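You operate a simulated robot arm through the tools that you are given. There is no shell and no other tool. Be economical: measure what you need, move in short steps, check, and stop when the job is done.

You run a simulated robot arm. Do the job below in one go: nothing can be reset, and whatever is moved stays where it is left.

Task
Glue the blue module with one shot at 2 bar.
Fine: seat it in the blue slide; afterwards pressure off, cup back under the nozzle.

Only the result counts: the job must be done as asked and must still hold three seconds after the hand-in. Knocking over, shifting, dropping, spilling or breaking anything else fails it.

Robot
A 5-joint arm with a two-finger parallel gripper, fixed in place. Base frame: the origin is at the foot of the arm, x ahead of it, y to its left, z up. Units: cm, degrees, N and s.
With the tool pointing down near the work surface it reaches from about 26 to 68 cm from the base axis. Its first joint turns from -66.0 to 66.0 degrees. The tool tilts only in the upright plane through the base axis and itself; it spins freely about its own axis. Payload 2.9 kg.
The TCP is the grasp point between the finger pads, 3 cm short of the fingertips. In the tool frame z runs along the fingers and y along their closing line. Largest opening 11 cm; finger width 2, thickness 1; the body of the gripper, 4.8 by 11.2 cm, starts 5.5 cm behind the TCP.
Orientation is that of the tool frame in the base frame, as a unit quaternion [w, x, y, z]. With the fingers straight down and closing along the base's y, the tool's x points along the base's -x, its y along +y and its z along -z.

Tools
- The arm moves only by the tool jog_arm. Its argument "moves" is a list of rows, each a list of 7 numbers: the shift along the base's x, y, z in m, then the turn, a rotation vector about the base's x, y, z in degrees, then the finger opening in m, from 0 to 0.11. In form: [[dx, dy, dz, rx, ry, rz, gripper], ...]. A call has 1 to 8 rows; each row shifts and turns the commanded pose from where the row before left it. A row lasts 0.2 s, in which the tool goes at most 5 cm and 8.6 degrees; a call with a longer step from one row to the next is refused whole, and so is a gripper value outside its range. A pose out of reach is approached as far as the arm can. The call stops where the force on the tool passes 90 N (or 10 N more than at its start, if that is more) or the arm is blocked; 0.2 s more then pass. The fingers move at their own pace (about 10.8 cm/s each) and stop on an object; they squeeze with about 33 N. The grip force told is the motor's: it shows also when the fingers shut on nothing. Time passes only in rows, and 0.2 s behind the last, so rows that do not move let the fingers close. The reply holds the time, the measured pose of the TCP, the force on the tool along the base axes, the opening and the grip force, in the units named above and with some noise.
- Cameras (640 x 400 px; columns grow to the right, rows downward): "scene" is fixed at [0.94, -43.84, 60.31]; the picture's right is [0.94, -0.34, 0.00], its down [-0.19, -0.54, -0.82] and it looks along [0.28, 0.77, -0.57] (base axes); focal length 339 px, centre (320, 200). "wrist" rides on the gripper at [-3.6, 0, -5.7] in the tool frame; the picture's right is [0.00, -1.00, 0.00], its down [0.97, 0.00, -0.24] and it looks along [0.24, 0.00, 0.97] (tool axes); focal length 218 px, centre (320, 200). There is no depth. A picture from a camera that has moved, and an enlarged one, comes with that camera's place and axes in the base frame and with its lens.
- get_image(camera): a new picture of that camera. It takes no simulated time.
- enlarge(camera, box): a new picture of the part [left, top, right, bottom] of that camera's present view, enlarged. It takes no simulated time.
- finish_job(): hands the job in; it is judged then, once.

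Work in short steps. Places have to be worked out from the pictures, the camera data and where the tool is seen: move nearer, look again, correct. Check each grasp and each placing, and mend what went wrong. You have 120 turns and 84 pictures in all, those below and enlarged ones among them. Open the gripper and draw the arm clear of the work before you hand the job in, unless the task says otherwise; then end with one line.

The tools are called as name(argument=value, ...) on one line, values as JSON. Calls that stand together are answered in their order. jog_arm: Moves the arm, as the interface text tells. Its arguments: {"type":"object","properties":{"moves":{"type":"array","items":{"type":"array","items":{"type":"number"}}}},"required":["moves"]} The other tools are called the same way: get_image (camera) takes a picture; enlarge (camera, box) takes an enlarged picture of a part of a camera's view; finish_job () hands the job in.

At the start:

```text
t: 0.0
ee_pos: [36.47, 26.9, 35.53]
tool_rot: [0.0, 0.0, 1.0, -0.001]
wrist_force: [0.6, 0.6, 0.3]
finger_gap: 11.01
finger_force: 0.0
```

scene: 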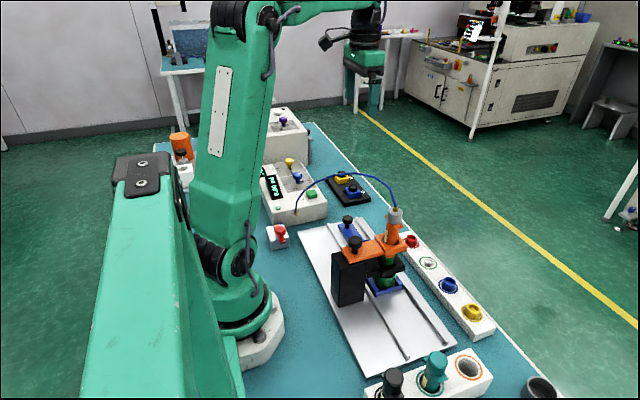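
wrist: 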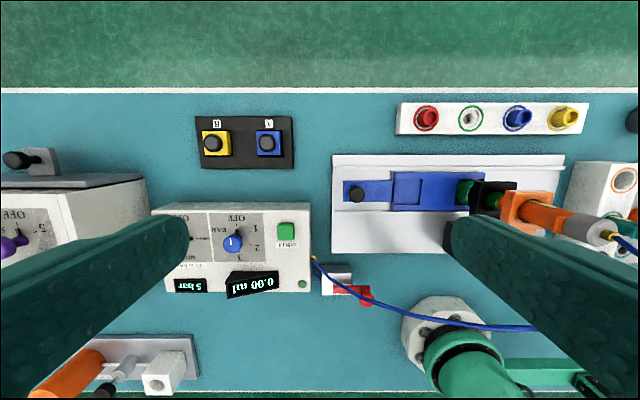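

The scene has a dispenser controller, a slide with a nozzle holder, a tray with modules A/B and other fixtures. I'll enlarge the key parts to read them.

enlarge(camera="scene", box=[240, 90, 400, 250])

enlarge(camera="scene", box=[300, 190, 500, 400])

enlarge(camera="wrist", box=[150, 100, 390, 310])

enlarge(camera="wrist", box=[320, 90, 640, 300])

```text
2.50 times, centred on (320, 170) of scene
camera zoom: at [0.94, -43.84, 60.31], right [0.94, -0.34, 0.0], down [-0.19, -0.54, -0.82], along [0.28, 0.77, -0.57], focal length 848 px, centre (320, 275)
```

zoom: 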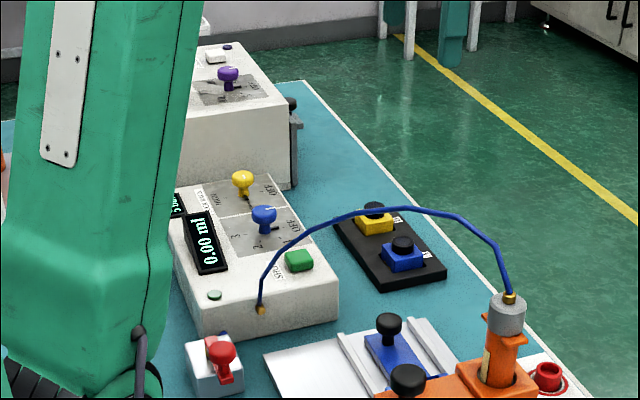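

```text
1.90 times, centred on (400, 295) of scene
camera zoom: at [0.94, -43.84, 60.31], right [0.94, -0.34, 0.0], down [-0.19, -0.54, -0.82], along [0.28, 0.77, -0.57], focal length 646 px, centre (168, 19)
```

zoom: 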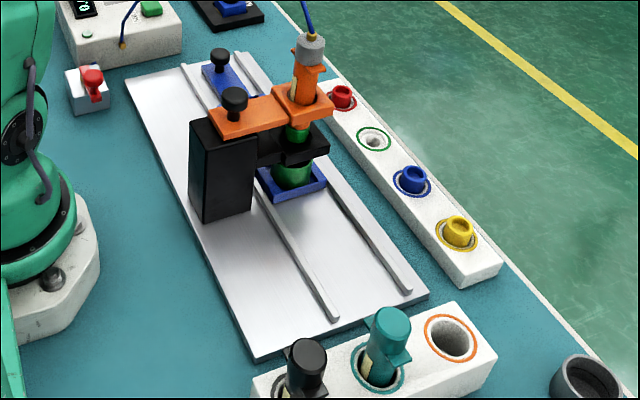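

```text
1.90 times, centred on (270, 205) of wrist
camera zoom: at [40.13, 26.78, 41.21], right [0.0, -1.0, 0.0], down [-0.97, 0.0, 0.24], along [-0.24, 0.0, -0.97], focal length 416 px, centre (415, 190)
```

zoom: 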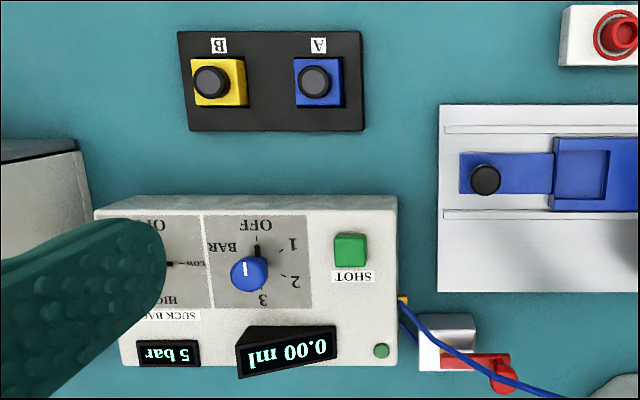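

```text
1.90 times, centred on (480, 195) of wrist
camera zoom: at [40.13, 26.78, 41.21], right [0.0, -1.0, 0.0], down [-0.97, 0.0, 0.24], along [-0.24, 0.0, -0.97], focal length 416 px, centre (15, 210)
```

zoom: 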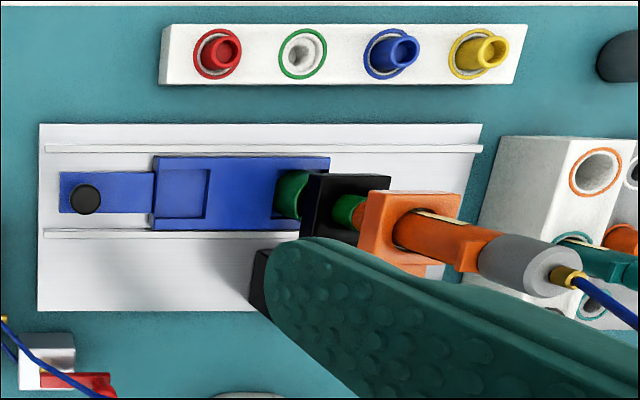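

The blue slide with its empty pocket, the dispenser box (pressure dial, suck-back dial, SHOT) and module A (blue) are identified. I'll move over the dispenser to read it and the neighbours.

jog_arm(moves=[[-0.02, 0.035, 0, 0, 0, 0, 0.11], [-0.02, 0.035, 0, 0, 0, 0, 0.11], [-0.02, 0.03, 0, 0, 0, 0, 0.11], [0, 0, 0, 0, 0, 0, 0.11]])

get_image(camera="wrist")

get_image(camera="scene")

```text
t: 1.0
ee_pos: [30.43, 36.76, 35.33]
tool_rot: [0.0, -0.001, 1.0, 0.001]
wrist_force: [-0.2, 0.2, 0.7]
finger_gap: 10.99
finger_force: 0.0
```

```text
77 pictures are left
camera wrist: at [34.14, 36.8, 40.95], right [0.0, -1.0, 0.0], down [-0.97, 0.0, 0.24], along [-0.24, 0.0, -0.97], focal length 218 px, centre (320, 200)
```

wrist: 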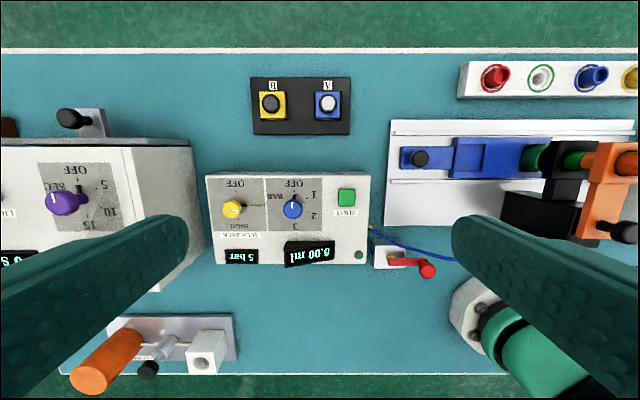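

```text
76 pictures are left
```

scene: 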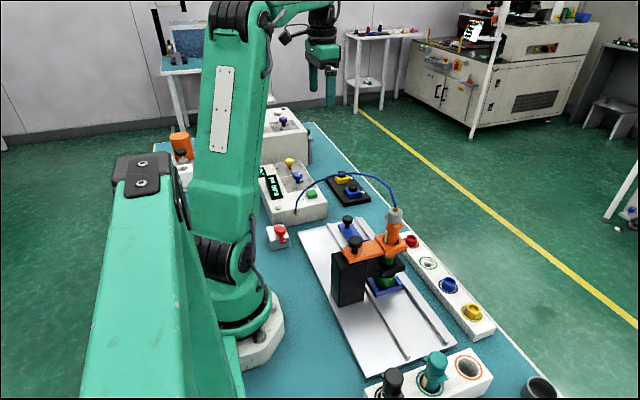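

enlarge(camera="wrist", box=[190, 150, 390, 290])

enlarge(camera="wrist", box=[0, 80, 240, 400])

enlarge(camera="wrist", box=[350, 60, 640, 280])

```text
2.86 times, centred on (290, 220) of wrist
camera zoom: at [34.14, 36.8, 40.95], right [0.0, -1.0, 0.0], down [-0.97, 0.0, 0.24], along [-0.24, 0.0, -0.97], focal length 624 px, centre (406, 143)
```

zoom: 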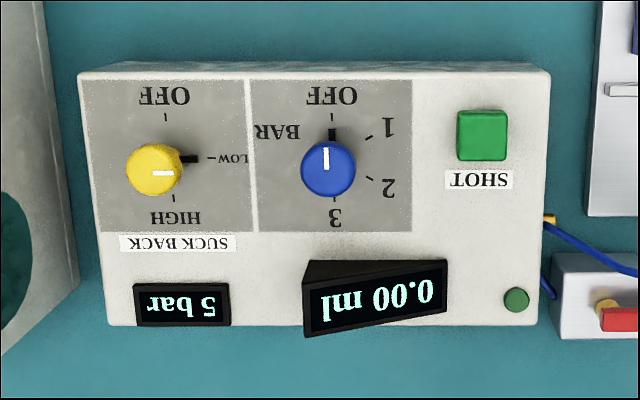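

```text
1.25 times, centred on (120, 240) of wrist
camera zoom: at [34.14, 36.8, 40.95], right [0.0, -1.0, 0.0], down [-0.97, 0.0, 0.24], along [-0.24, 0.0, -0.97], focal length 273 px, centre (570, 150)
```

zoom: 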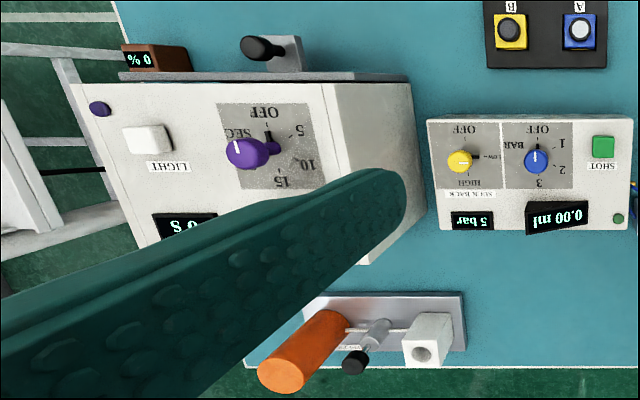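

```text
1.82 times, centred on (495, 170) of wrist
camera zoom: at [34.14, 36.8, 40.95], right [0.0, -1.0, 0.0], down [-0.97, 0.0, 0.24], along [-0.24, 0.0, -0.97], focal length 397 px, centre (2, 254)
```

zoom: 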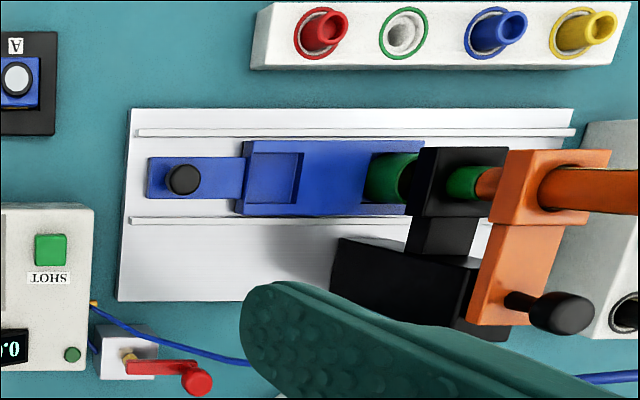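

Let me look tightly at the nozzle/cup area and at the red lever from the scene camera.

enlarge(camera="scene", box=[325, 200, 425, 310])

enlarge(camera="scene", box=[250, 150, 340, 260])

```text
3.64 times, centred on (375, 255) of scene
camera zoom: at [0.94, -43.84, 60.31], right [0.94, -0.34, 0.0], down [-0.19, -0.54, -0.82], along [0.28, 0.77, -0.57], focal length 1233 px, centre (120, 0)
```

zoom: 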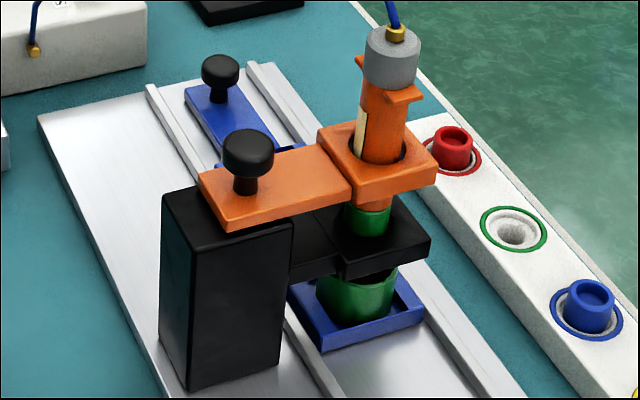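

```text
3.64 times, centred on (295, 205) of scene
camera zoom: at [0.94, -43.84, 60.31], right [0.94, -0.34, 0.0], down [-0.19, -0.54, -0.82], along [0.28, 0.77, -0.57], focal length 1233 px, centre (411, 182)
```

zoom: 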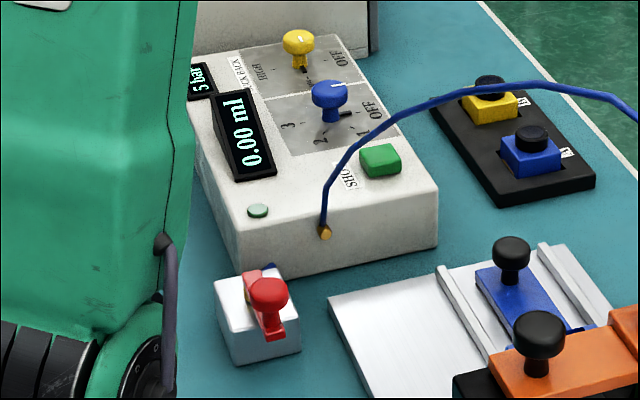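

The nozzle carriage's state (whether the tip dips into the cup) matters, so I'll go to the far side at y≈0 and look back at it with the tool tilted.

jog_arm(moves=[[0.025, -0.04, 0, 0, 0, 0, 0.11], [0.025, -0.04, 0, 0, 0, 0, 0.11], [0.025, -0.04, 0, 0, 0, 0, 0.11], [0.025, -0.04, 0, 0, 0, 0, 0.11], [0.025, -0.04, 0, 0, 0, 0, 0.11], [0.025, -0.04, 0, 0, 0, 0, 0.11], [0.025, -0.04, 0, 0, 0, 0, 0.11], [0.025, -0.04, 0, 0, 0, 0, 0.11]])

jog_arm(moves=[[0.01, -0.04, 0, 0, 0, 0, 0.11], [0.01, -0.01, -0.02, 0, 8.5, 0, 0.11], [0.02, 0, -0.03, 0, 8.5, 0, 0.11], [0.02, 0, -0.03, 0, 8.5, 0, 0.11], [0.02, 0, -0.03, 0, 8.5, 0, 0.11], [0, 0, -0.03, 0, 8.5, 0, 0.11], [0, 0, 0, 0, 0, 0, 0.11]])

get_image(camera="wrist")

```text
t: 2.8
ee_pos: [50.36, 4.73, 35.62]
tool_rot: [0.0, 0.0, 1.0, 0.0]
wrist_force: [-0.2, -0.5, -0.1]
finger_gap: 11.01
finger_force: 0.0
```

```text
t: 4.4
ee_pos: [51.87, -0.36, 18.5]
tool_rot: [-0.362, 0.001, 0.932, 0.001]
wrist_force: [0.7, -0.7, 0.0]
finger_gap: 11.02
finger_force: 0.0
out of reach, approached as far as the arm can: row 4, 5, 6
```

```text
70 pictures are left
camera wrist: at [58.35, -0.33, 20.14], right [0.0, -1.0, 0.0], down [-0.55, 0.0, 0.83], along [-0.83, 0.0, -0.55], focal length 218 px, centre (320, 200)
```

wrist: 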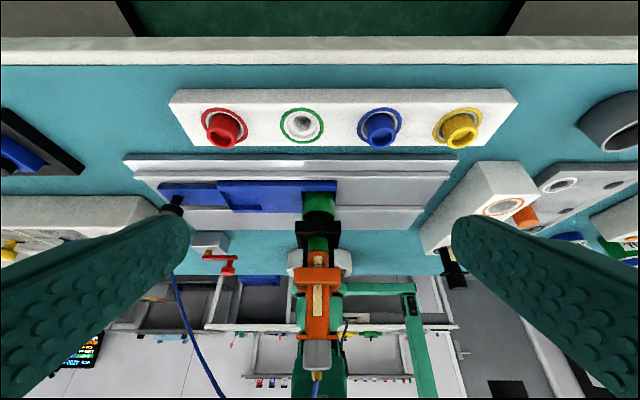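

enlarge(camera="wrist", box=[200, 140, 440, 380])

enlarge(camera="scene", box=[150, 120, 250, 220])

```text
1.67 times, centred on (320, 260) of wrist
camera zoom: at [58.35, -0.33, 20.14], right [0.0, -1.0, 0.0], down [-0.55, 0.0, 0.83], along [-0.83, 0.0, -0.55], focal length 364 px, centre (320, 100)
```

zoom: 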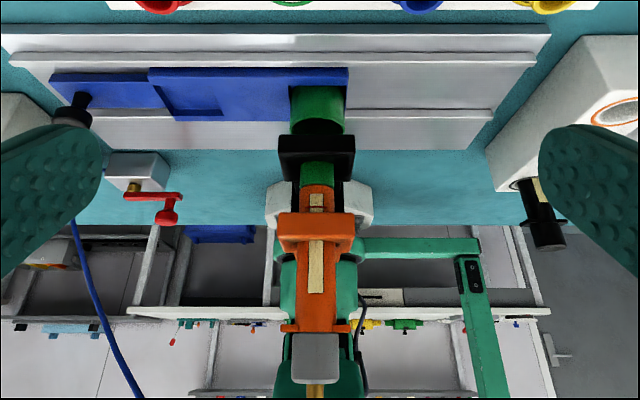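

```text
4.00 times, centred on (200, 170) of scene
camera zoom: at [0.94, -43.84, 60.31], right [0.94, -0.34, 0.0], down [-0.19, -0.54, -0.82], along [0.28, 0.77, -0.57], focal length 1357 px, centre (800, 320)
```

zoom: 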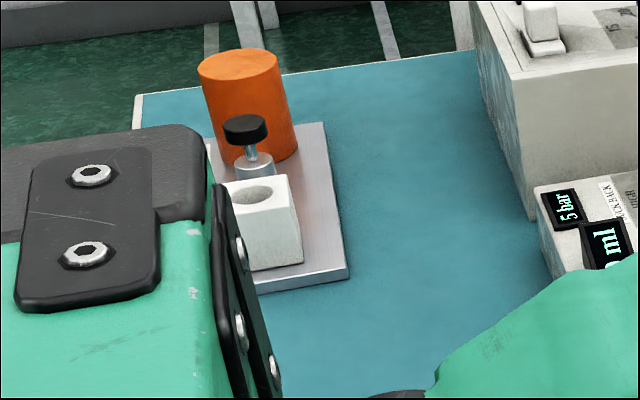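

enlarge(camera="wrist", box=[285, 170, 355, 270])

enlarge(camera="scene", box=[360, 250, 420, 300])

```text
4.00 times, centred on (320, 220) of wrist
camera zoom: at [58.35, -0.33, 20.14], right [0.0, -1.0, 0.0], down [-0.55, 0.0, 0.83], along [-0.83, 0.0, -0.55], focal length 873 px, centre (320, 120)
```

zoom: 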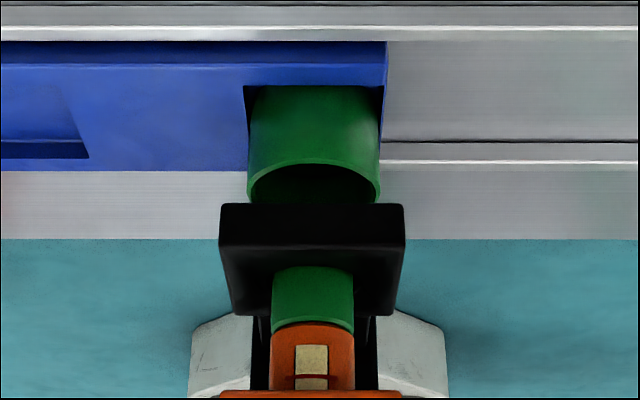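

```text
8.00 times, centred on (390, 275) of scene
camera zoom: at [0.94, -43.84, 60.31], right [0.94, -0.34, 0.0], down [-0.19, -0.54, -0.82], along [0.28, 0.77, -0.57], focal length 2714 px, centre (-240, -400)
```

zoom: 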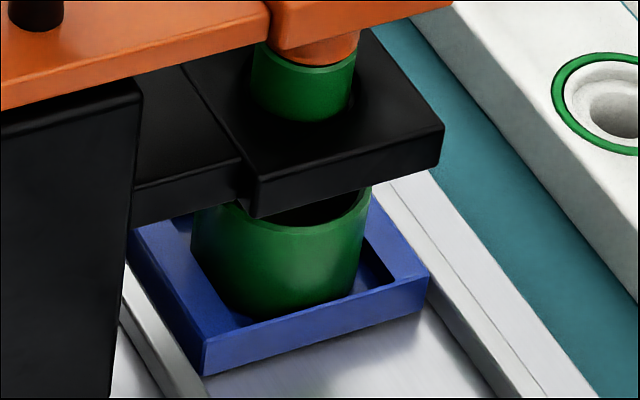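

The cup stands in the slide's second pocket (nozzle about x=32.4, y=-0.2), with about 1.7 cm between rim and guide and no needle dipping in. I'll untilt, rise, and go over blue module A.

jog_arm(moves=[[0, 0, 0.03, 0, -8.5, 0, 0.11], [0, 0, 0.03, 0, -8.5, 0, 0.11], [-0.01, 0, 0.03, 0, -8.5, 0, 0.11], [-0.01, 0.01, 0.02, 0, -8.5, 0, 0.11], [-0.01, 0.04, 0.0, 0, -8.45, 0, 0.11], [-0.01, 0.045, 0, 0, 0, 0, 0.08], [-0.01, 0.045, 0, 0, 0, 0, 0.08], [0, 0, 0, 0, 0, 0, 0.08]])

```text
t: 6.2
ee_pos: [46.78, 13.98, 29.46]
tool_rot: [0.0, 0.0, 1.0, 0.0]
wrist_force: [0.2, 0.6, -0.4]
finger_gap: 8.01
finger_force: 0.1
```

jog_arm(moves=[[-0.01, 0.045, -0.01, 0, 0, 0, 0.08], [-0.01, 0.045, -0.01, 0, 0, 0, 0.08], [-0.015, 0.045, -0.01, 0, 0, 0, 0.08], [-0.015, 0.045, -0.01, 0, 0, 0, 0.08], [-0.008, 0.035, -0.03, 0, 0, 0, 0.08], [0, 0, -0.03, 0, 0, 0, 0.08], [0, 0, 0, 0, 0, 0, 0.08]])

get_image(camera="wrist")

enlarge(camera="scene", box=[310, 130, 390, 210])

```text
t: 7.8
ee_pos: [41.05, 35.28, 19.46]
tool_rot: [0.0, 0.0, 1.0, 0.0]
wrist_force: [-0.3, 0.3, 0.8]
finger_gap: 8.0
finger_force: 0.1
```

```text
65 pictures are left
camera wrist: at [44.78, 35.25, 25.12], right [0.0, -1.0, 0.0], down [-0.97, 0.0, 0.24], along [-0.24, 0.0, -0.97], focal length 218 px, centre (320, 200)
```

wrist: 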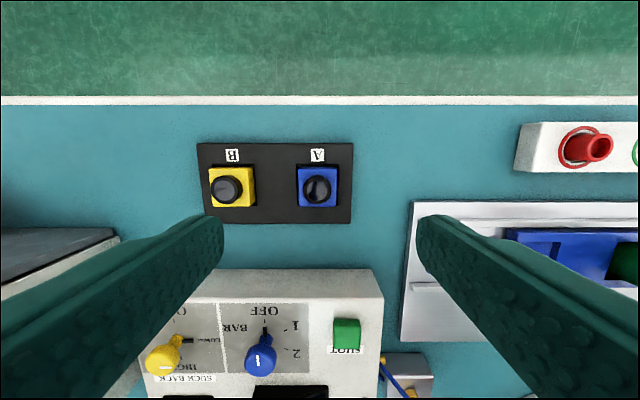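

```text
5.00 times, centred on (350, 170) of scene
camera zoom: at [0.94, -43.84, 60.31], right [0.94, -0.34, 0.0], down [-0.19, -0.54, -0.82], along [0.28, 0.77, -0.57], focal length 1696 px, centre (170, 350)
```

zoom: 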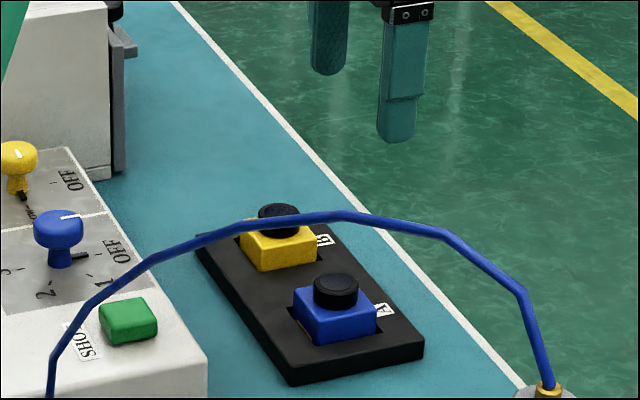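

Blue module A's knob is at about (40.7, 35.45), body ~3.9 cm wide. I'll line up with the knob, descend to z≈9 with a 5 cm opening and look.

jog_arm(moves=[[-0.0035, 0.0016, -0.03, 0, 0, 0, 0.05], [0, 0, -0.04, 0, 0, 0, 0.05], [0, 0, -0.035, 0, 0, 0, 0.05], [0, 0, 0, 0, 0, 0, 0.05]])

get_image(camera="wrist")

enlarge(camera="scene", box=[310, 130, 390, 210])

```text
t: 8.8
ee_pos: [40.59, 35.3, 9.04]
tool_rot: [-0.001, 0.0, 1.0, 0.0]
wrist_force: [0.0, -0.6, 0.8]
finger_gap: 4.99
finger_force: 0.0
```

```text
63 pictures are left
camera wrist: at [44.34, 35.37, 14.7], right [0.0, -1.0, 0.0], down [-0.97, 0.0, 0.24], along [-0.24, 0.0, -0.97], focal length 218 px, centre (320, 200)
```

wrist: 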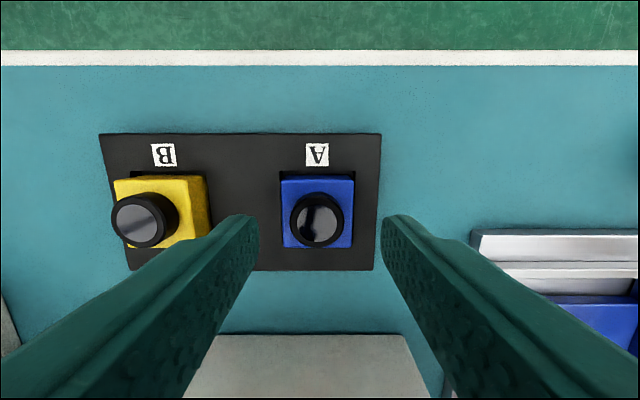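

```text
5.00 times, centred on (350, 170) of scene
camera zoom: at [0.94, -43.84, 60.31], right [0.94, -0.34, 0.0], down [-0.19, -0.54, -0.82], along [0.28, 0.77, -0.57], focal length 1696 px, centre (170, 350)
```

zoom: 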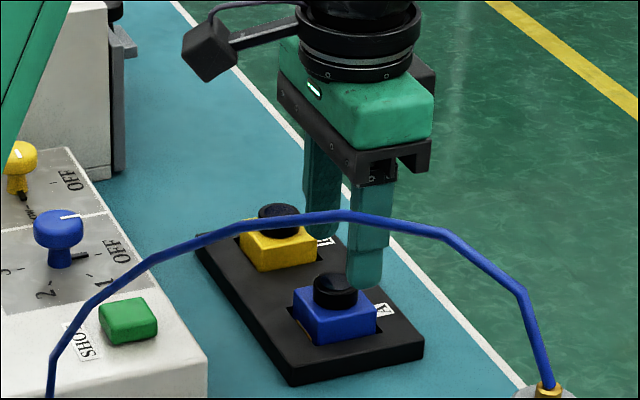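

Knob top appears at z≈4.3, body top ≈2.8, centre (40.7, 35.45). Descend to TCP z≈6.4 (tips ≈3.4), then check visually before closing.

jog_arm(moves=[[0.001, 0.0013, -0.015, 0, 0, 0, 0.05], [0, 0, -0.0115, 0, 0, 0, 0.05], [0, 0, 0, 0, 0, 0, 0.05]])

enlarge(camera="scene", box=[330, 165, 380, 205])

enlarge(camera="wrist", box=[200, 130, 440, 300])

```text
t: 9.6
ee_pos: [40.98, 35.52, 6.41]
tool_rot: [-0.001, 0.001, 1.0, 0.0]
wrist_force: [-0.5, -0.6, 0.4]
finger_gap: 5.0
finger_force: 0.0
```

```text
10.00 times, centred on (355, 185) of scene
camera zoom: at [0.94, -43.84, 60.31], right [0.94, -0.34, 0.0], down [-0.19, -0.54, -0.82], along [0.28, 0.77, -0.57], focal length 3392 px, centre (-30, 350)
```

zoom: 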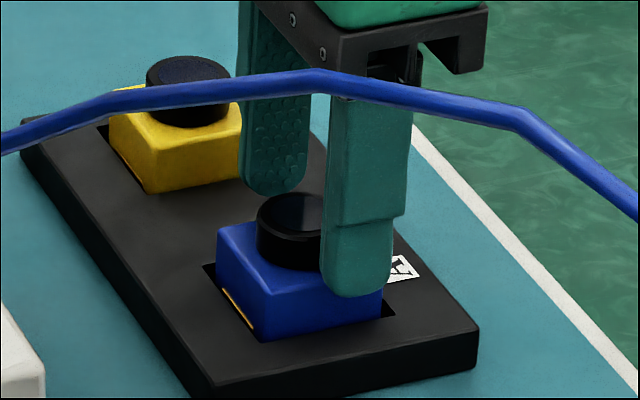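

```text
2.35 times, centred on (320, 215) of wrist
camera zoom: at [44.58, 35.61, 12.05], right [0.0, -1.0, 0.0], down [-0.97, 0.0, 0.24], along [-0.24, 0.0, -0.97], focal length 514 px, centre (320, 165)
```

zoom: 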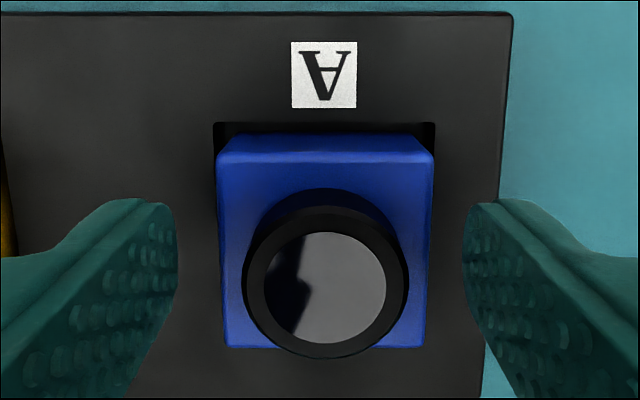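

Tips straddle the knob with about 1 cm overlap. Lower 3 mm more and close.

jog_arm(moves=[[-0.001, 0, -0.003, 0, 0, 0, 0.05], [0, 0, 0, 0, 0, 0, 0.015], [0, 0, 0, 0, 0, 0, 0.015], [0, 0, 0, 0, 0, 0, 0.015]])

enlarge(camera="scene", box=[330, 165, 380, 205])

```text
t: 10.6
ee_pos: [40.83, 35.6, 6.18]
tool_rot: [0.0, 0.0, 1.0, -0.001]
wrist_force: [-0.2, 0.4, 1.0]
finger_gap: 3.89
finger_force: 32.3
```

```text
10.00 times, centred on (355, 185) of scene
camera zoom: at [0.94, -43.84, 60.31], right [0.94, -0.34, 0.0], down [-0.19, -0.54, -0.82], along [0.28, 0.77, -0.57], focal length 3392 px, centre (-30, 350)
```

zoom: 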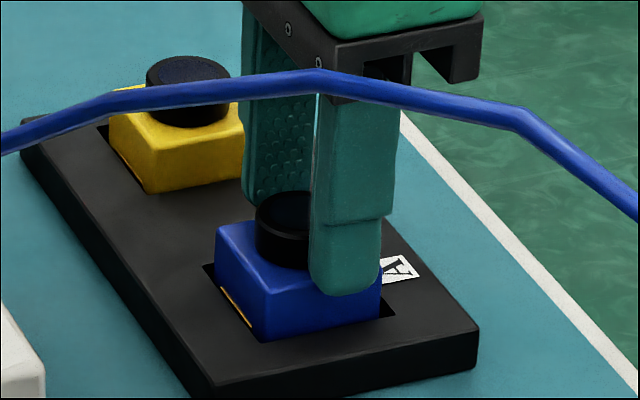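

The fingers closed on the body (3.9 cm) – a flat, firm grip, which works well. Lift straight up slowly.

jog_arm(moves=[[0, 0, 0.01, 0, 0, 0, 0.015], [0, 0, 0.02, 0, 0, 0, 0.015], [0, 0, 0.04, 0, 0, 0, 0.015], [0, 0, 0.04, 0, 0, 0, 0.015], [0, 0, 0.02, 0, 0, 0, 0.015], [0, 0, 0, 0, 0, 0, 0.015]])

get_image(camera="wrist")

enlarge(camera="scene", box=[310, 100, 410, 210])

```text
t: 12.0
ee_pos: [40.84, 35.69, 19.25]
tool_rot: [0.001, 0.0, 1.0, 0.0]
wrist_force: [0.1, -0.6, -1.0]
finger_gap: 3.9
finger_force: 32.7
```

```text
58 pictures are left
camera wrist: at [44.46, 35.6, 24.89], right [0.0, -1.0, 0.0], down [-0.97, 0.0, 0.24], along [-0.24, 0.0, -0.97], focal length 218 px, centre (320, 200)
```

wrist: 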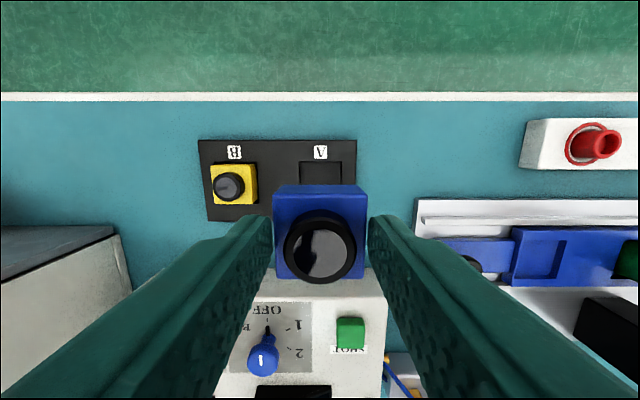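

```text
3.64 times, centred on (360, 155) of scene
camera zoom: at [0.94, -43.84, 60.31], right [0.94, -0.34, 0.0], down [-0.19, -0.54, -0.82], along [0.28, 0.77, -0.57], focal length 1233 px, centre (174, 364)
```

zoom: 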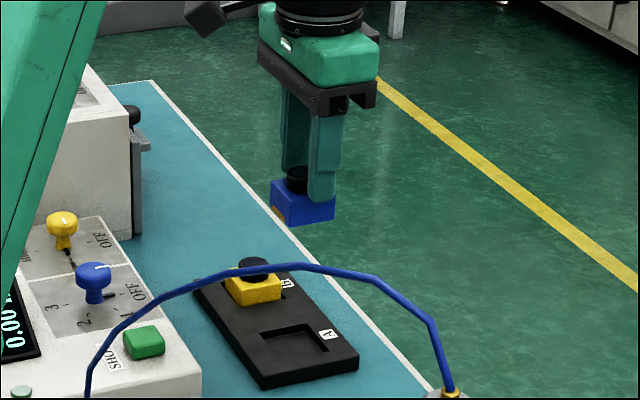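

Module A is held cleanly. The pocket is at roughly (32.3, 10.5); I'll carry it high to just outboard of that and look for the exact spot.

jog_arm(moves=[[-0.005, -0.045, 0, 0, 0, 0, 0.015], [-0.005, -0.045, 0, 0, 0, 0, 0.015], [-0.005, -0.045, 0, 0, 0, 0, 0.015], [-0.005, -0.045, 0, 0, 0, 0, 0.015], [-0.015, -0.04, 0, 0, 0, 0, 0.015], [-0.015, -0.025, -0.02, 0, 0, 0, 0.015], [0, 0, 0, 0, 0, 0, 0.015]])

get_image(camera="wrist")

get_image(camera="scene")

```text
t: 13.6
ee_pos: [35.71, 10.85, 17.31]
tool_rot: [0.0, 0.0, 1.0, -0.001]
wrist_force: [-0.4, -0.3, -0.7]
finger_gap: 3.93
finger_force: 32.7
```

```text
56 pictures are left
camera wrist: at [39.46, 10.98, 22.91], right [0.0, -1.0, 0.0], down [-0.97, 0.0, 0.24], along [-0.24, 0.0, -0.97], focal length 218 px, centre (320, 200)
```

wrist: 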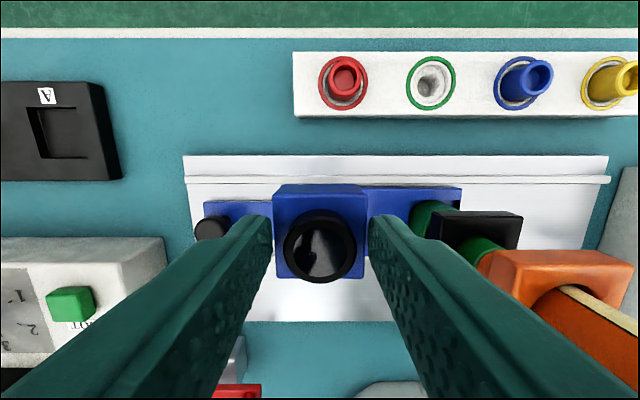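

```text
55 pictures are left
```

scene: 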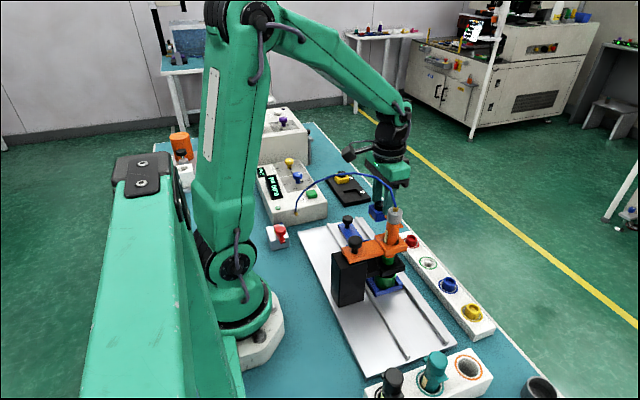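

The module hides the pocket; I'll pull back to x≈44 so that the pocket shows just below the module between the fingers.

jog_arm(moves=[[0.045, 0, 0, 0, 0, 0, 0.015], [0.045, 0, 0, 0, 0, 0, 0.015], [0, 0, 0, 0, 0, 0, 0.015]])

enlarge(camera="wrist", box=[200, 180, 440, 360])

```text
t: 14.4
ee_pos: [45.04, 11.03, 17.18]
tool_rot: [-0.001, 0.0, 1.0, -0.001]
wrist_force: [0.4, 0.4, -0.8]
finger_gap: 3.88
finger_force: 32.9
```

```text
2.22 times, centred on (320, 270) of wrist
camera zoom: at [48.56, 11.04, 22.77], right [0.0, -1.0, 0.0], down [-0.97, 0.0, 0.24], along [-0.24, 0.0, -0.97], focal length 485 px, centre (320, 44)
```

zoom: 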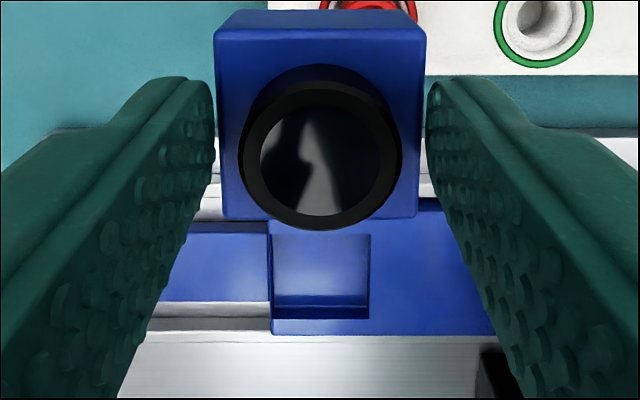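

Pocket centre measured at about (32.4, 10.97), rim z≈3.3, floor≈2.55. I move the module over it (shift −12.35 cm in x) and come down to z≈10.8 to check alignment.

jog_arm(moves=[[-0.042, 0, 0, 0, 0, 0, 0.015], [-0.042, 0, 0, 0, 0, 0, 0.015], [-0.0395, -0.0005, 0, 0, 0, 0, 0.015], [0, 0, -0.03, 0, 0, 0, 0.015], [0, 0, -0.03, 0, 0, 0, 0.015], [0, 0, 0, 0, 0, 0, 0.015]])

get_image(camera="wrist")

enlarge(camera="scene", box=[320, 180, 420, 280])

```text
t: 15.8
ee_pos: [32.12, 11.05, 11.03]
tool_rot: [-0.001, 0.0, 1.0, 0.001]
wrist_force: [0.1, -0.3, -0.3]
finger_gap: 3.89
finger_force: 33.0
```

```text
53 pictures are left
camera wrist: at [35.88, 11.02, 16.71], right [0.0, -1.0, 0.0], down [-0.97, 0.0, 0.24], along [-0.24, 0.0, -0.97], focal length 218 px, centre (320, 200)
```

wrist: 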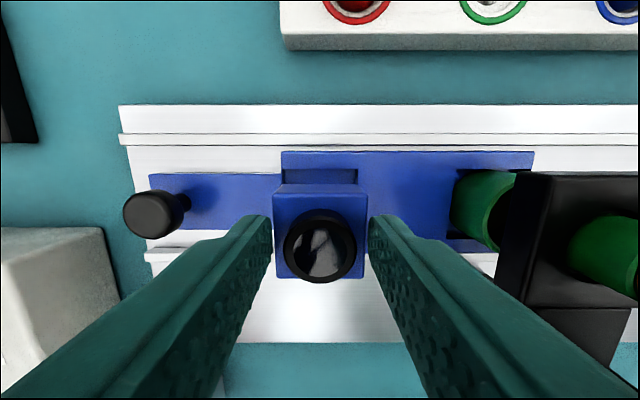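

```text
4.00 times, centred on (370, 230) of scene
camera zoom: at [0.94, -43.84, 60.31], right [0.94, -0.34, 0.0], down [-0.19, -0.54, -0.82], along [0.28, 0.77, -0.57], focal length 1357 px, centre (120, 80)
```

zoom: 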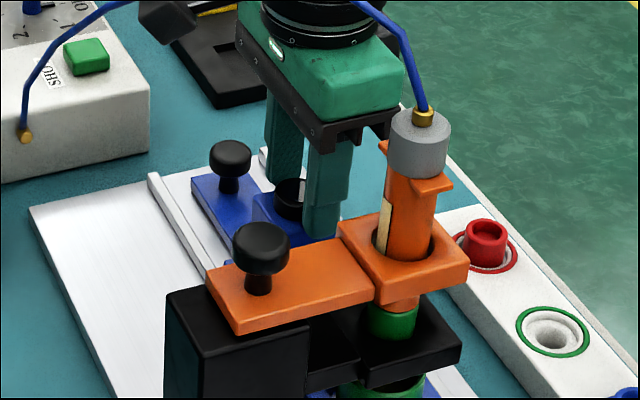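

enlarge(camera="wrist", box=[260, 140, 380, 215])

```text
5.33 times, centred on (320, 178) of wrist
camera zoom: at [35.88, 11.02, 16.71], right [0.0, -1.0, 0.0], down [-0.97, 0.0, 0.24], along [-0.24, 0.0, -0.97], focal length 1164 px, centre (320, 320)
```

zoom: 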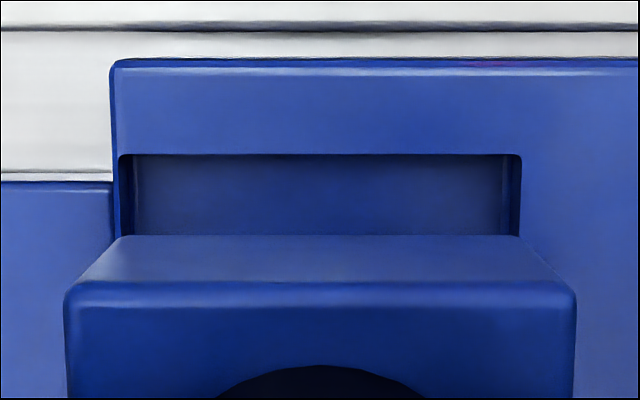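

Alignment in y is right; in x the module sits ~0.25 cm too near the base. Correct, go down to z≈9.7 and recheck.

jog_arm(moves=[[0.0025, 0, 0, 0, 0, 0, 0.015], [0, 0, -0.012, 0, 0, 0, 0.015], [0, 0, 0, 0, 0, 0, 0.015]])

enlarge(camera="wrist", box=[260, 140, 380, 215])

```text
t: 16.6
ee_pos: [32.63, 11.02, 9.9]
tool_rot: [0.001, 0.0, 1.0, 0.0]
wrist_force: [0.4, -0.1, -0.5]
finger_gap: 3.9
finger_force: 33.0
```

```text
5.33 times, centred on (320, 178) of wrist
camera zoom: at [36.26, 11.02, 15.53], right [0.0, -1.0, 0.0], down [-0.97, 0.0, 0.24], along [-0.24, 0.0, -0.97], focal length 1164 px, centre (320, 320)
```

zoom: 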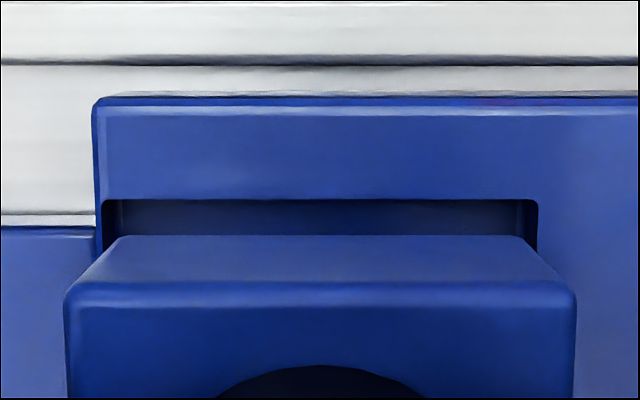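

Rim at z≈3.4, pocket ≈4.6 wide; module needs ≈1 mm back. Descend gently toward the floor (≈1.6 cm).

jog_arm(moves=[[-0.001, 0, -0.006, 0, 0, 0, 0.015], [0, 0, -0.005, 0, 0, 0, 0.015], [0, 0, -0.004, 0, 0, 0, 0.015], [0, 0, 0, 0, 0, 0, 0.015]])

enlarge(camera="wrist", box=[260, 140, 380, 215])

```text
t: 17.6
ee_pos: [32.4, 10.95, 8.35]
tool_rot: [-0.001, 0.0, 1.0, 0.0]
wrist_force: [-0.6, 0.4, -0.4]
finger_gap: 3.89
finger_force: 32.5
```

```text
5.33 times, centred on (320, 178) of wrist
camera zoom: at [36.17, 11.0, 14.07], right [0.0, -1.0, 0.0], down [-0.97, 0.0, 0.24], along [-0.24, 0.0, -0.97], focal length 1164 px, centre (320, 320)
```

zoom: 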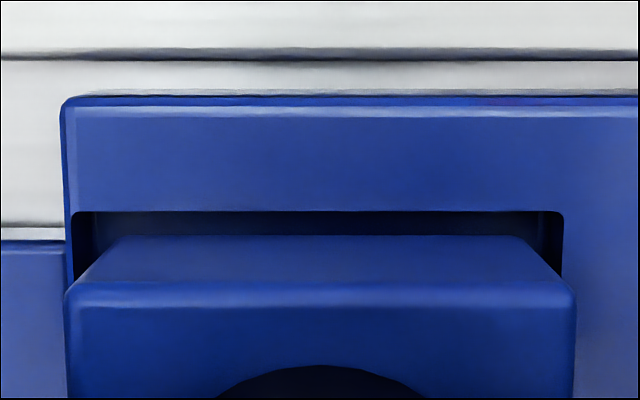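

Clear gaps all around; the bottom is inside the rim. Lower in 2 mm steps until the floor is felt.

jog_arm(moves=[[0, 0, -0.002, 0, 0, 0, 0.015], [0, 0, -0.002, 0, 0, 0, 0.015], [0, 0, 0, 0, 0, 0, 0.015]])

```text
t: 18.4
ee_pos: [32.52, 10.92, 7.99]
tool_rot: [0.0, 0.0, 1.0, 0.0]
wrist_force: [-0.2, -0.5, -0.5]
finger_gap: 3.89
finger_force: 33.5
```

jog_arm(moves=[[0, 0, -0.002, 0, 0, 0, 0.015], [0, 0, 0, 0, 0, 0, 0.015]])

enlarge(camera="wrist", box=[260, 140, 380, 215])

```text
t: 19.0
ee_pos: [32.54, 11.05, 7.93]
tool_rot: [-0.001, 0.0, 1.0, 0.0]
wrist_force: [0.5, 0.4, -0.5]
finger_gap: 3.88
finger_force: 33.4
```

```text
5.33 times, centred on (320, 178) of wrist
camera zoom: at [36.19, 11.05, 13.48], right [0.0, -1.0, 0.0], down [-0.97, 0.0, 0.24], along [-0.24, 0.0, -0.97], focal length 1164 px, centre (320, 320)
```

zoom: 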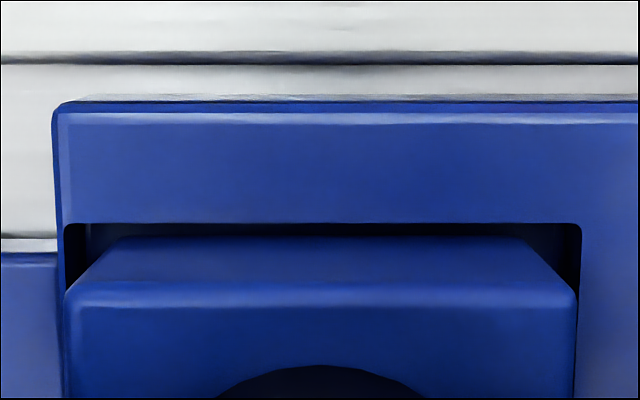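

jog_arm(moves=[[0, 0, -0.002, 0, 0, 0, 0.015], [0, 0, 0, 0, 0, 0, 0.015]])

jog_arm(moves=[[0, 0, -0.002, 0, 0, 0, 0.015], [0, 0, 0, 0, 0, 0, 0.015]])

enlarge(camera="wrist", box=[260, 140, 380, 215])

```text
t: 19.6
ee_pos: [32.44, 11.04, 7.71]
tool_rot: [0.0, 0.0, 1.0, 0.0]
wrist_force: [-0.4, 0.0, -0.1]
finger_gap: 3.91
finger_force: 33.1
```

```text
t: 20.2
ee_pos: [32.51, 11.08, 7.43]
tool_rot: [0.0, 0.001, 1.0, 0.0]
wrist_force: [0.1, 0.4, -0.2]
finger_gap: 3.88
finger_force: 32.4
```

```text
5.33 times, centred on (320, 178) of wrist
camera zoom: at [36.16, 11.05, 13.08], right [0.0, -1.0, 0.0], down [-0.97, 0.0, 0.24], along [-0.24, 0.0, -0.97], focal length 1164 px, centre (320, 320)
```

zoom: 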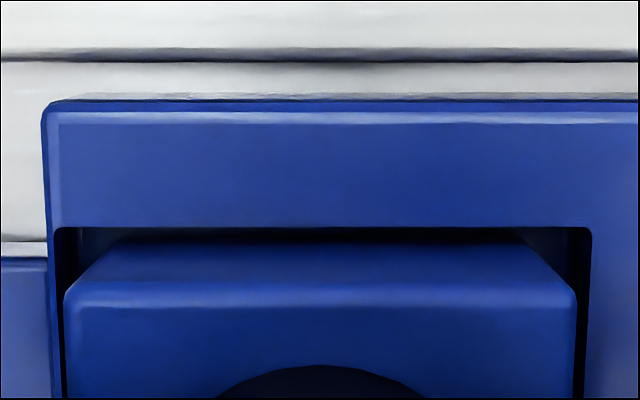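

jog_arm(moves=[[0, 0, -0.002, 0, 0, 0, 0.015], [0, 0, 0, 0, 0, 0, 0.015]])

jog_arm(moves=[[0, 0, -0.002, 0, 0, 0, 0.015], [0, 0, 0, 0, 0, 0, 0.015]])

```text
t: 20.8
ee_pos: [32.44, 11.12, 7.34]
tool_rot: [0.001, 0.0, 1.0, 0.0]
wrist_force: [-9.8, -3.0, 26.7]
finger_gap: 3.88
finger_force: 33.0
```

```text
t: 21.4
ee_pos: [32.85, 11.05, 7.24]
tool_rot: [0.001, 0.0, 1.0, 0.0]
wrist_force: [-2.9, -5.3, 28.4]
finger_gap: 3.9
finger_force: 33.0
```

Floor contact (28 N up) at z≈7.3. Release and rise.

jog_arm(moves=[[0, 0, 0.002, 0, 0, 0, 0.055], [0, 0, 0, 0, 0, 0, 0.055], [0, 0, 0.02, 0, 0, 0, 0.055], [0, 0, 0.03, 0, 0, 0, 0.055], [0, 0, 0.03, 0, 0, 0, 0.055], [0.03, 0, 0.03, 0, 0, 0, 0.055], [0.03, 0, 0, 0, 0, 0, 0.055], [0, 0, 0, 0, 0, 0, 0.055]])

get_image(camera="wrist")

enlarge(camera="wrist", box=[220, 180, 500, 350])

```text
t: 23.2
ee_pos: [38.57, 11.13, 18.34]
tool_rot: [-0.001, 0.0, 1.0, 0.0]
wrist_force: [-0.4, 0.1, 0.1]
finger_gap: 5.5
finger_force: 0.1
```

```text
46 pictures are left
camera wrist: at [42.2, 11.15, 24.0], right [0.0, -1.0, 0.0], down [-0.97, 0.0, 0.24], along [-0.24, 0.0, -0.97], focal length 218 px, centre (320, 200)
```

wrist: 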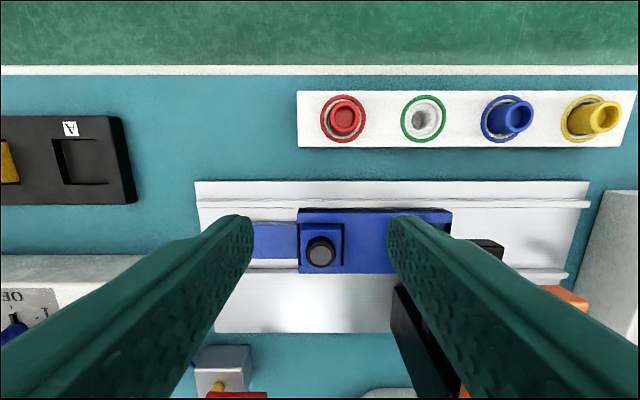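

```text
2.29 times, centred on (360, 265) of wrist
camera zoom: at [42.2, 11.15, 24.0], right [0.0, -1.0, 0.0], down [-0.97, 0.0, 0.24], along [-0.24, 0.0, -0.97], focal length 499 px, centre (229, 51)
```

zoom: 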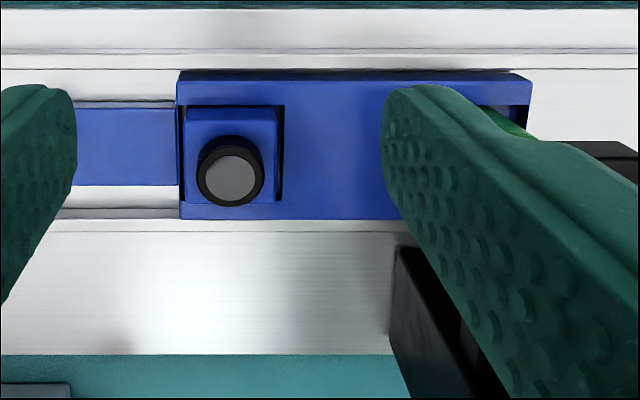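

Module is seated in the pocket. Next I go over the slide's black knob (≈32.4, 20.6) to grip it.

jog_arm(moves=[[-0.02, 0.04, 0, 0, 0, 0, 0.06], [-0.02, 0.04, -0.02, 0, 0, 0, 0.06], [-0.02, 0.015, -0.03, 0, 0, 0, 0.06], [0, 0, 0, 0, 0, 0, 0.06]])

get_image(camera="wrist")

enlarge(camera="scene", box=[310, 180, 410, 260])

```text
t: 24.2
ee_pos: [32.43, 20.84, 13.16]
tool_rot: [0.0, 0.0, 1.0, 0.0]
wrist_force: [-1.0, -0.9, -0.3]
finger_gap: 6.01
finger_force: 0.0
```

```text
44 pictures are left
camera wrist: at [36.13, 20.83, 18.86], right [0.0, -1.0, 0.0], down [-0.97, 0.0, 0.24], along [-0.24, 0.0, -0.97], focal length 218 px, centre (320, 200)
```

wrist: 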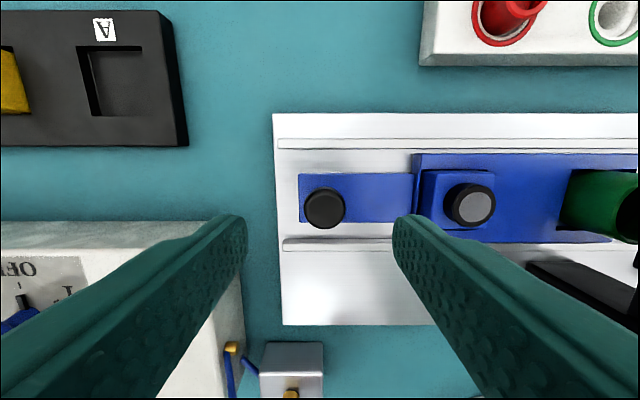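

```text
5.00 times, centred on (360, 220) of scene
camera zoom: at [0.94, -43.84, 60.31], right [0.94, -0.34, 0.0], down [-0.19, -0.54, -0.82], along [0.28, 0.77, -0.57], focal length 1696 px, centre (120, 100)
```

zoom: 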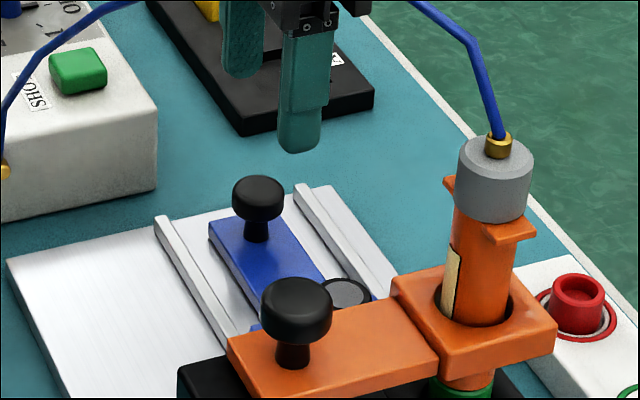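

Knob at about (32.2, 20.57), 2.65 wide. Align, descend to z≈6.4 and close on it.

jog_arm(moves=[[-0.002, -0.0027, -0.025, 0, 0, 0, 0.05], [0, 0, -0.025, 0, 0, 0, 0.05], [0, 0, -0.017, 0, 0, 0, 0.05], [0, 0, 0, 0, 0, 0, 0.05]])

enlarge(camera="scene", box=[310, 180, 410, 260])

jog_arm(moves=[[0, 0, 0, 0, 0, 0, 0.015], [0, 0, 0, 0, 0, 0, 0.015], [0, 0, 0, 0, 0, 0, 0.015]])

```text
t: 25.2
ee_pos: [32.3, 20.34, 6.5]
tool_rot: [0.0, 0.0, 1.0, 0.0]
wrist_force: [0.2, 0.0, -0.1]
finger_gap: 5.01
finger_force: 0.1
```

```text
5.00 times, centred on (360, 220) of scene
camera zoom: at [0.94, -43.84, 60.31], right [0.94, -0.34, 0.0], down [-0.19, -0.54, -0.82], along [0.28, 0.77, -0.57], focal length 1696 px, centre (120, 100)
```

zoom: 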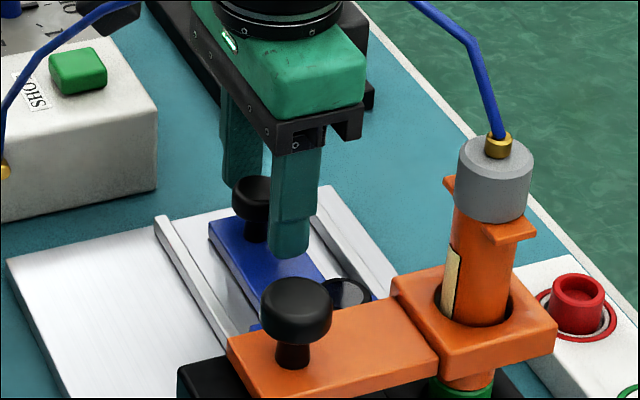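

```text
t: 26.0
ee_pos: [32.3, 20.37, 6.42]
tool_rot: [0.0, 0.0, 1.0, 0.0]
wrist_force: [1.1, 2.8, -5.3]
finger_gap: 2.69
finger_force: 44.7
```

Gripped the slide knob. Pull it toward −y gently, 2 cm first, watching force.

jog_arm(moves=[[0, -0.005, 0, 0, 0, 0, 0.015], [0, -0.005, 0, 0, 0, 0, 0.015], [0, -0.01, 0, 0, 0, 0, 0.015], [0, 0, 0, 0, 0, 0, 0.015]])

get_image(camera="wrist")

enlarge(camera="scene", box=[320, 200, 440, 320])

```text
t: 27.0
ee_pos: [32.34, 18.17, 6.4]
tool_rot: [-0.001, 0.001, 1.0, -0.001]
wrist_force: [10.5, 1.2, -20.5]
finger_gap: 2.71
finger_force: 44.8
```

```text
41 pictures are left
camera wrist: at [35.98, 18.22, 12.09], right [0.0, -1.0, 0.0], down [-0.97, 0.0, 0.24], along [-0.24, 0.0, -0.97], focal length 218 px, centre (320, 200)
```

wrist: 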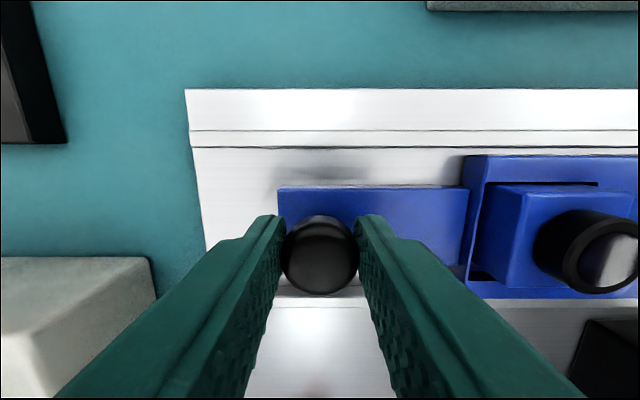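

```text
3.33 times, centred on (380, 260) of scene
camera zoom: at [0.95, -43.83, 60.31], right [0.94, -0.34, 0.0], down [-0.19, -0.54, -0.82], along [0.28, 0.77, -0.57], focal length 1131 px, centre (120, 0)
```

zoom: 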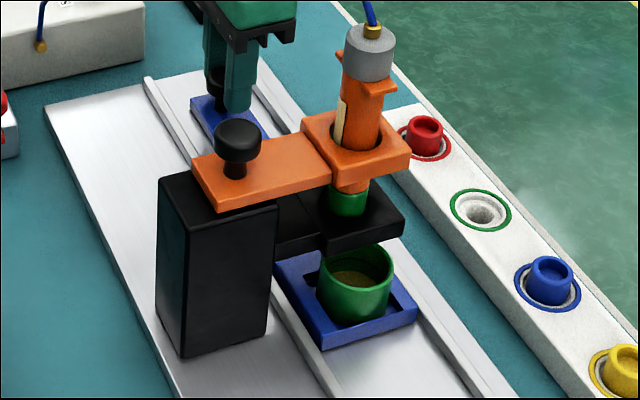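

The slide runs freely, cup riding along. I relieve the slight side load and continue another 6 cm.

jog_arm(moves=[[0.001, -0.01, -0.002, 0, 0, 0, 0.015], [0, -0.01, 0, 0, 0, 0, 0.015], [0, -0.01, 0, 0, 0, 0, 0.015], [0, -0.01, 0, 0, 0, 0, 0.015], [0, -0.01, 0, 0, 0, 0, 0.015], [0, -0.01, 0, 0, 0, 0, 0.015], [0, 0, 0, 0, 0, 0, 0.015]])

```text
t: 28.6
ee_pos: [32.45, 12.1, 6.27]
tool_rot: [-0.001, 0.0, 1.0, -0.001]
wrist_force: [-10.8, 0.4, 7.3]
finger_gap: 2.7
finger_force: 45.3
```

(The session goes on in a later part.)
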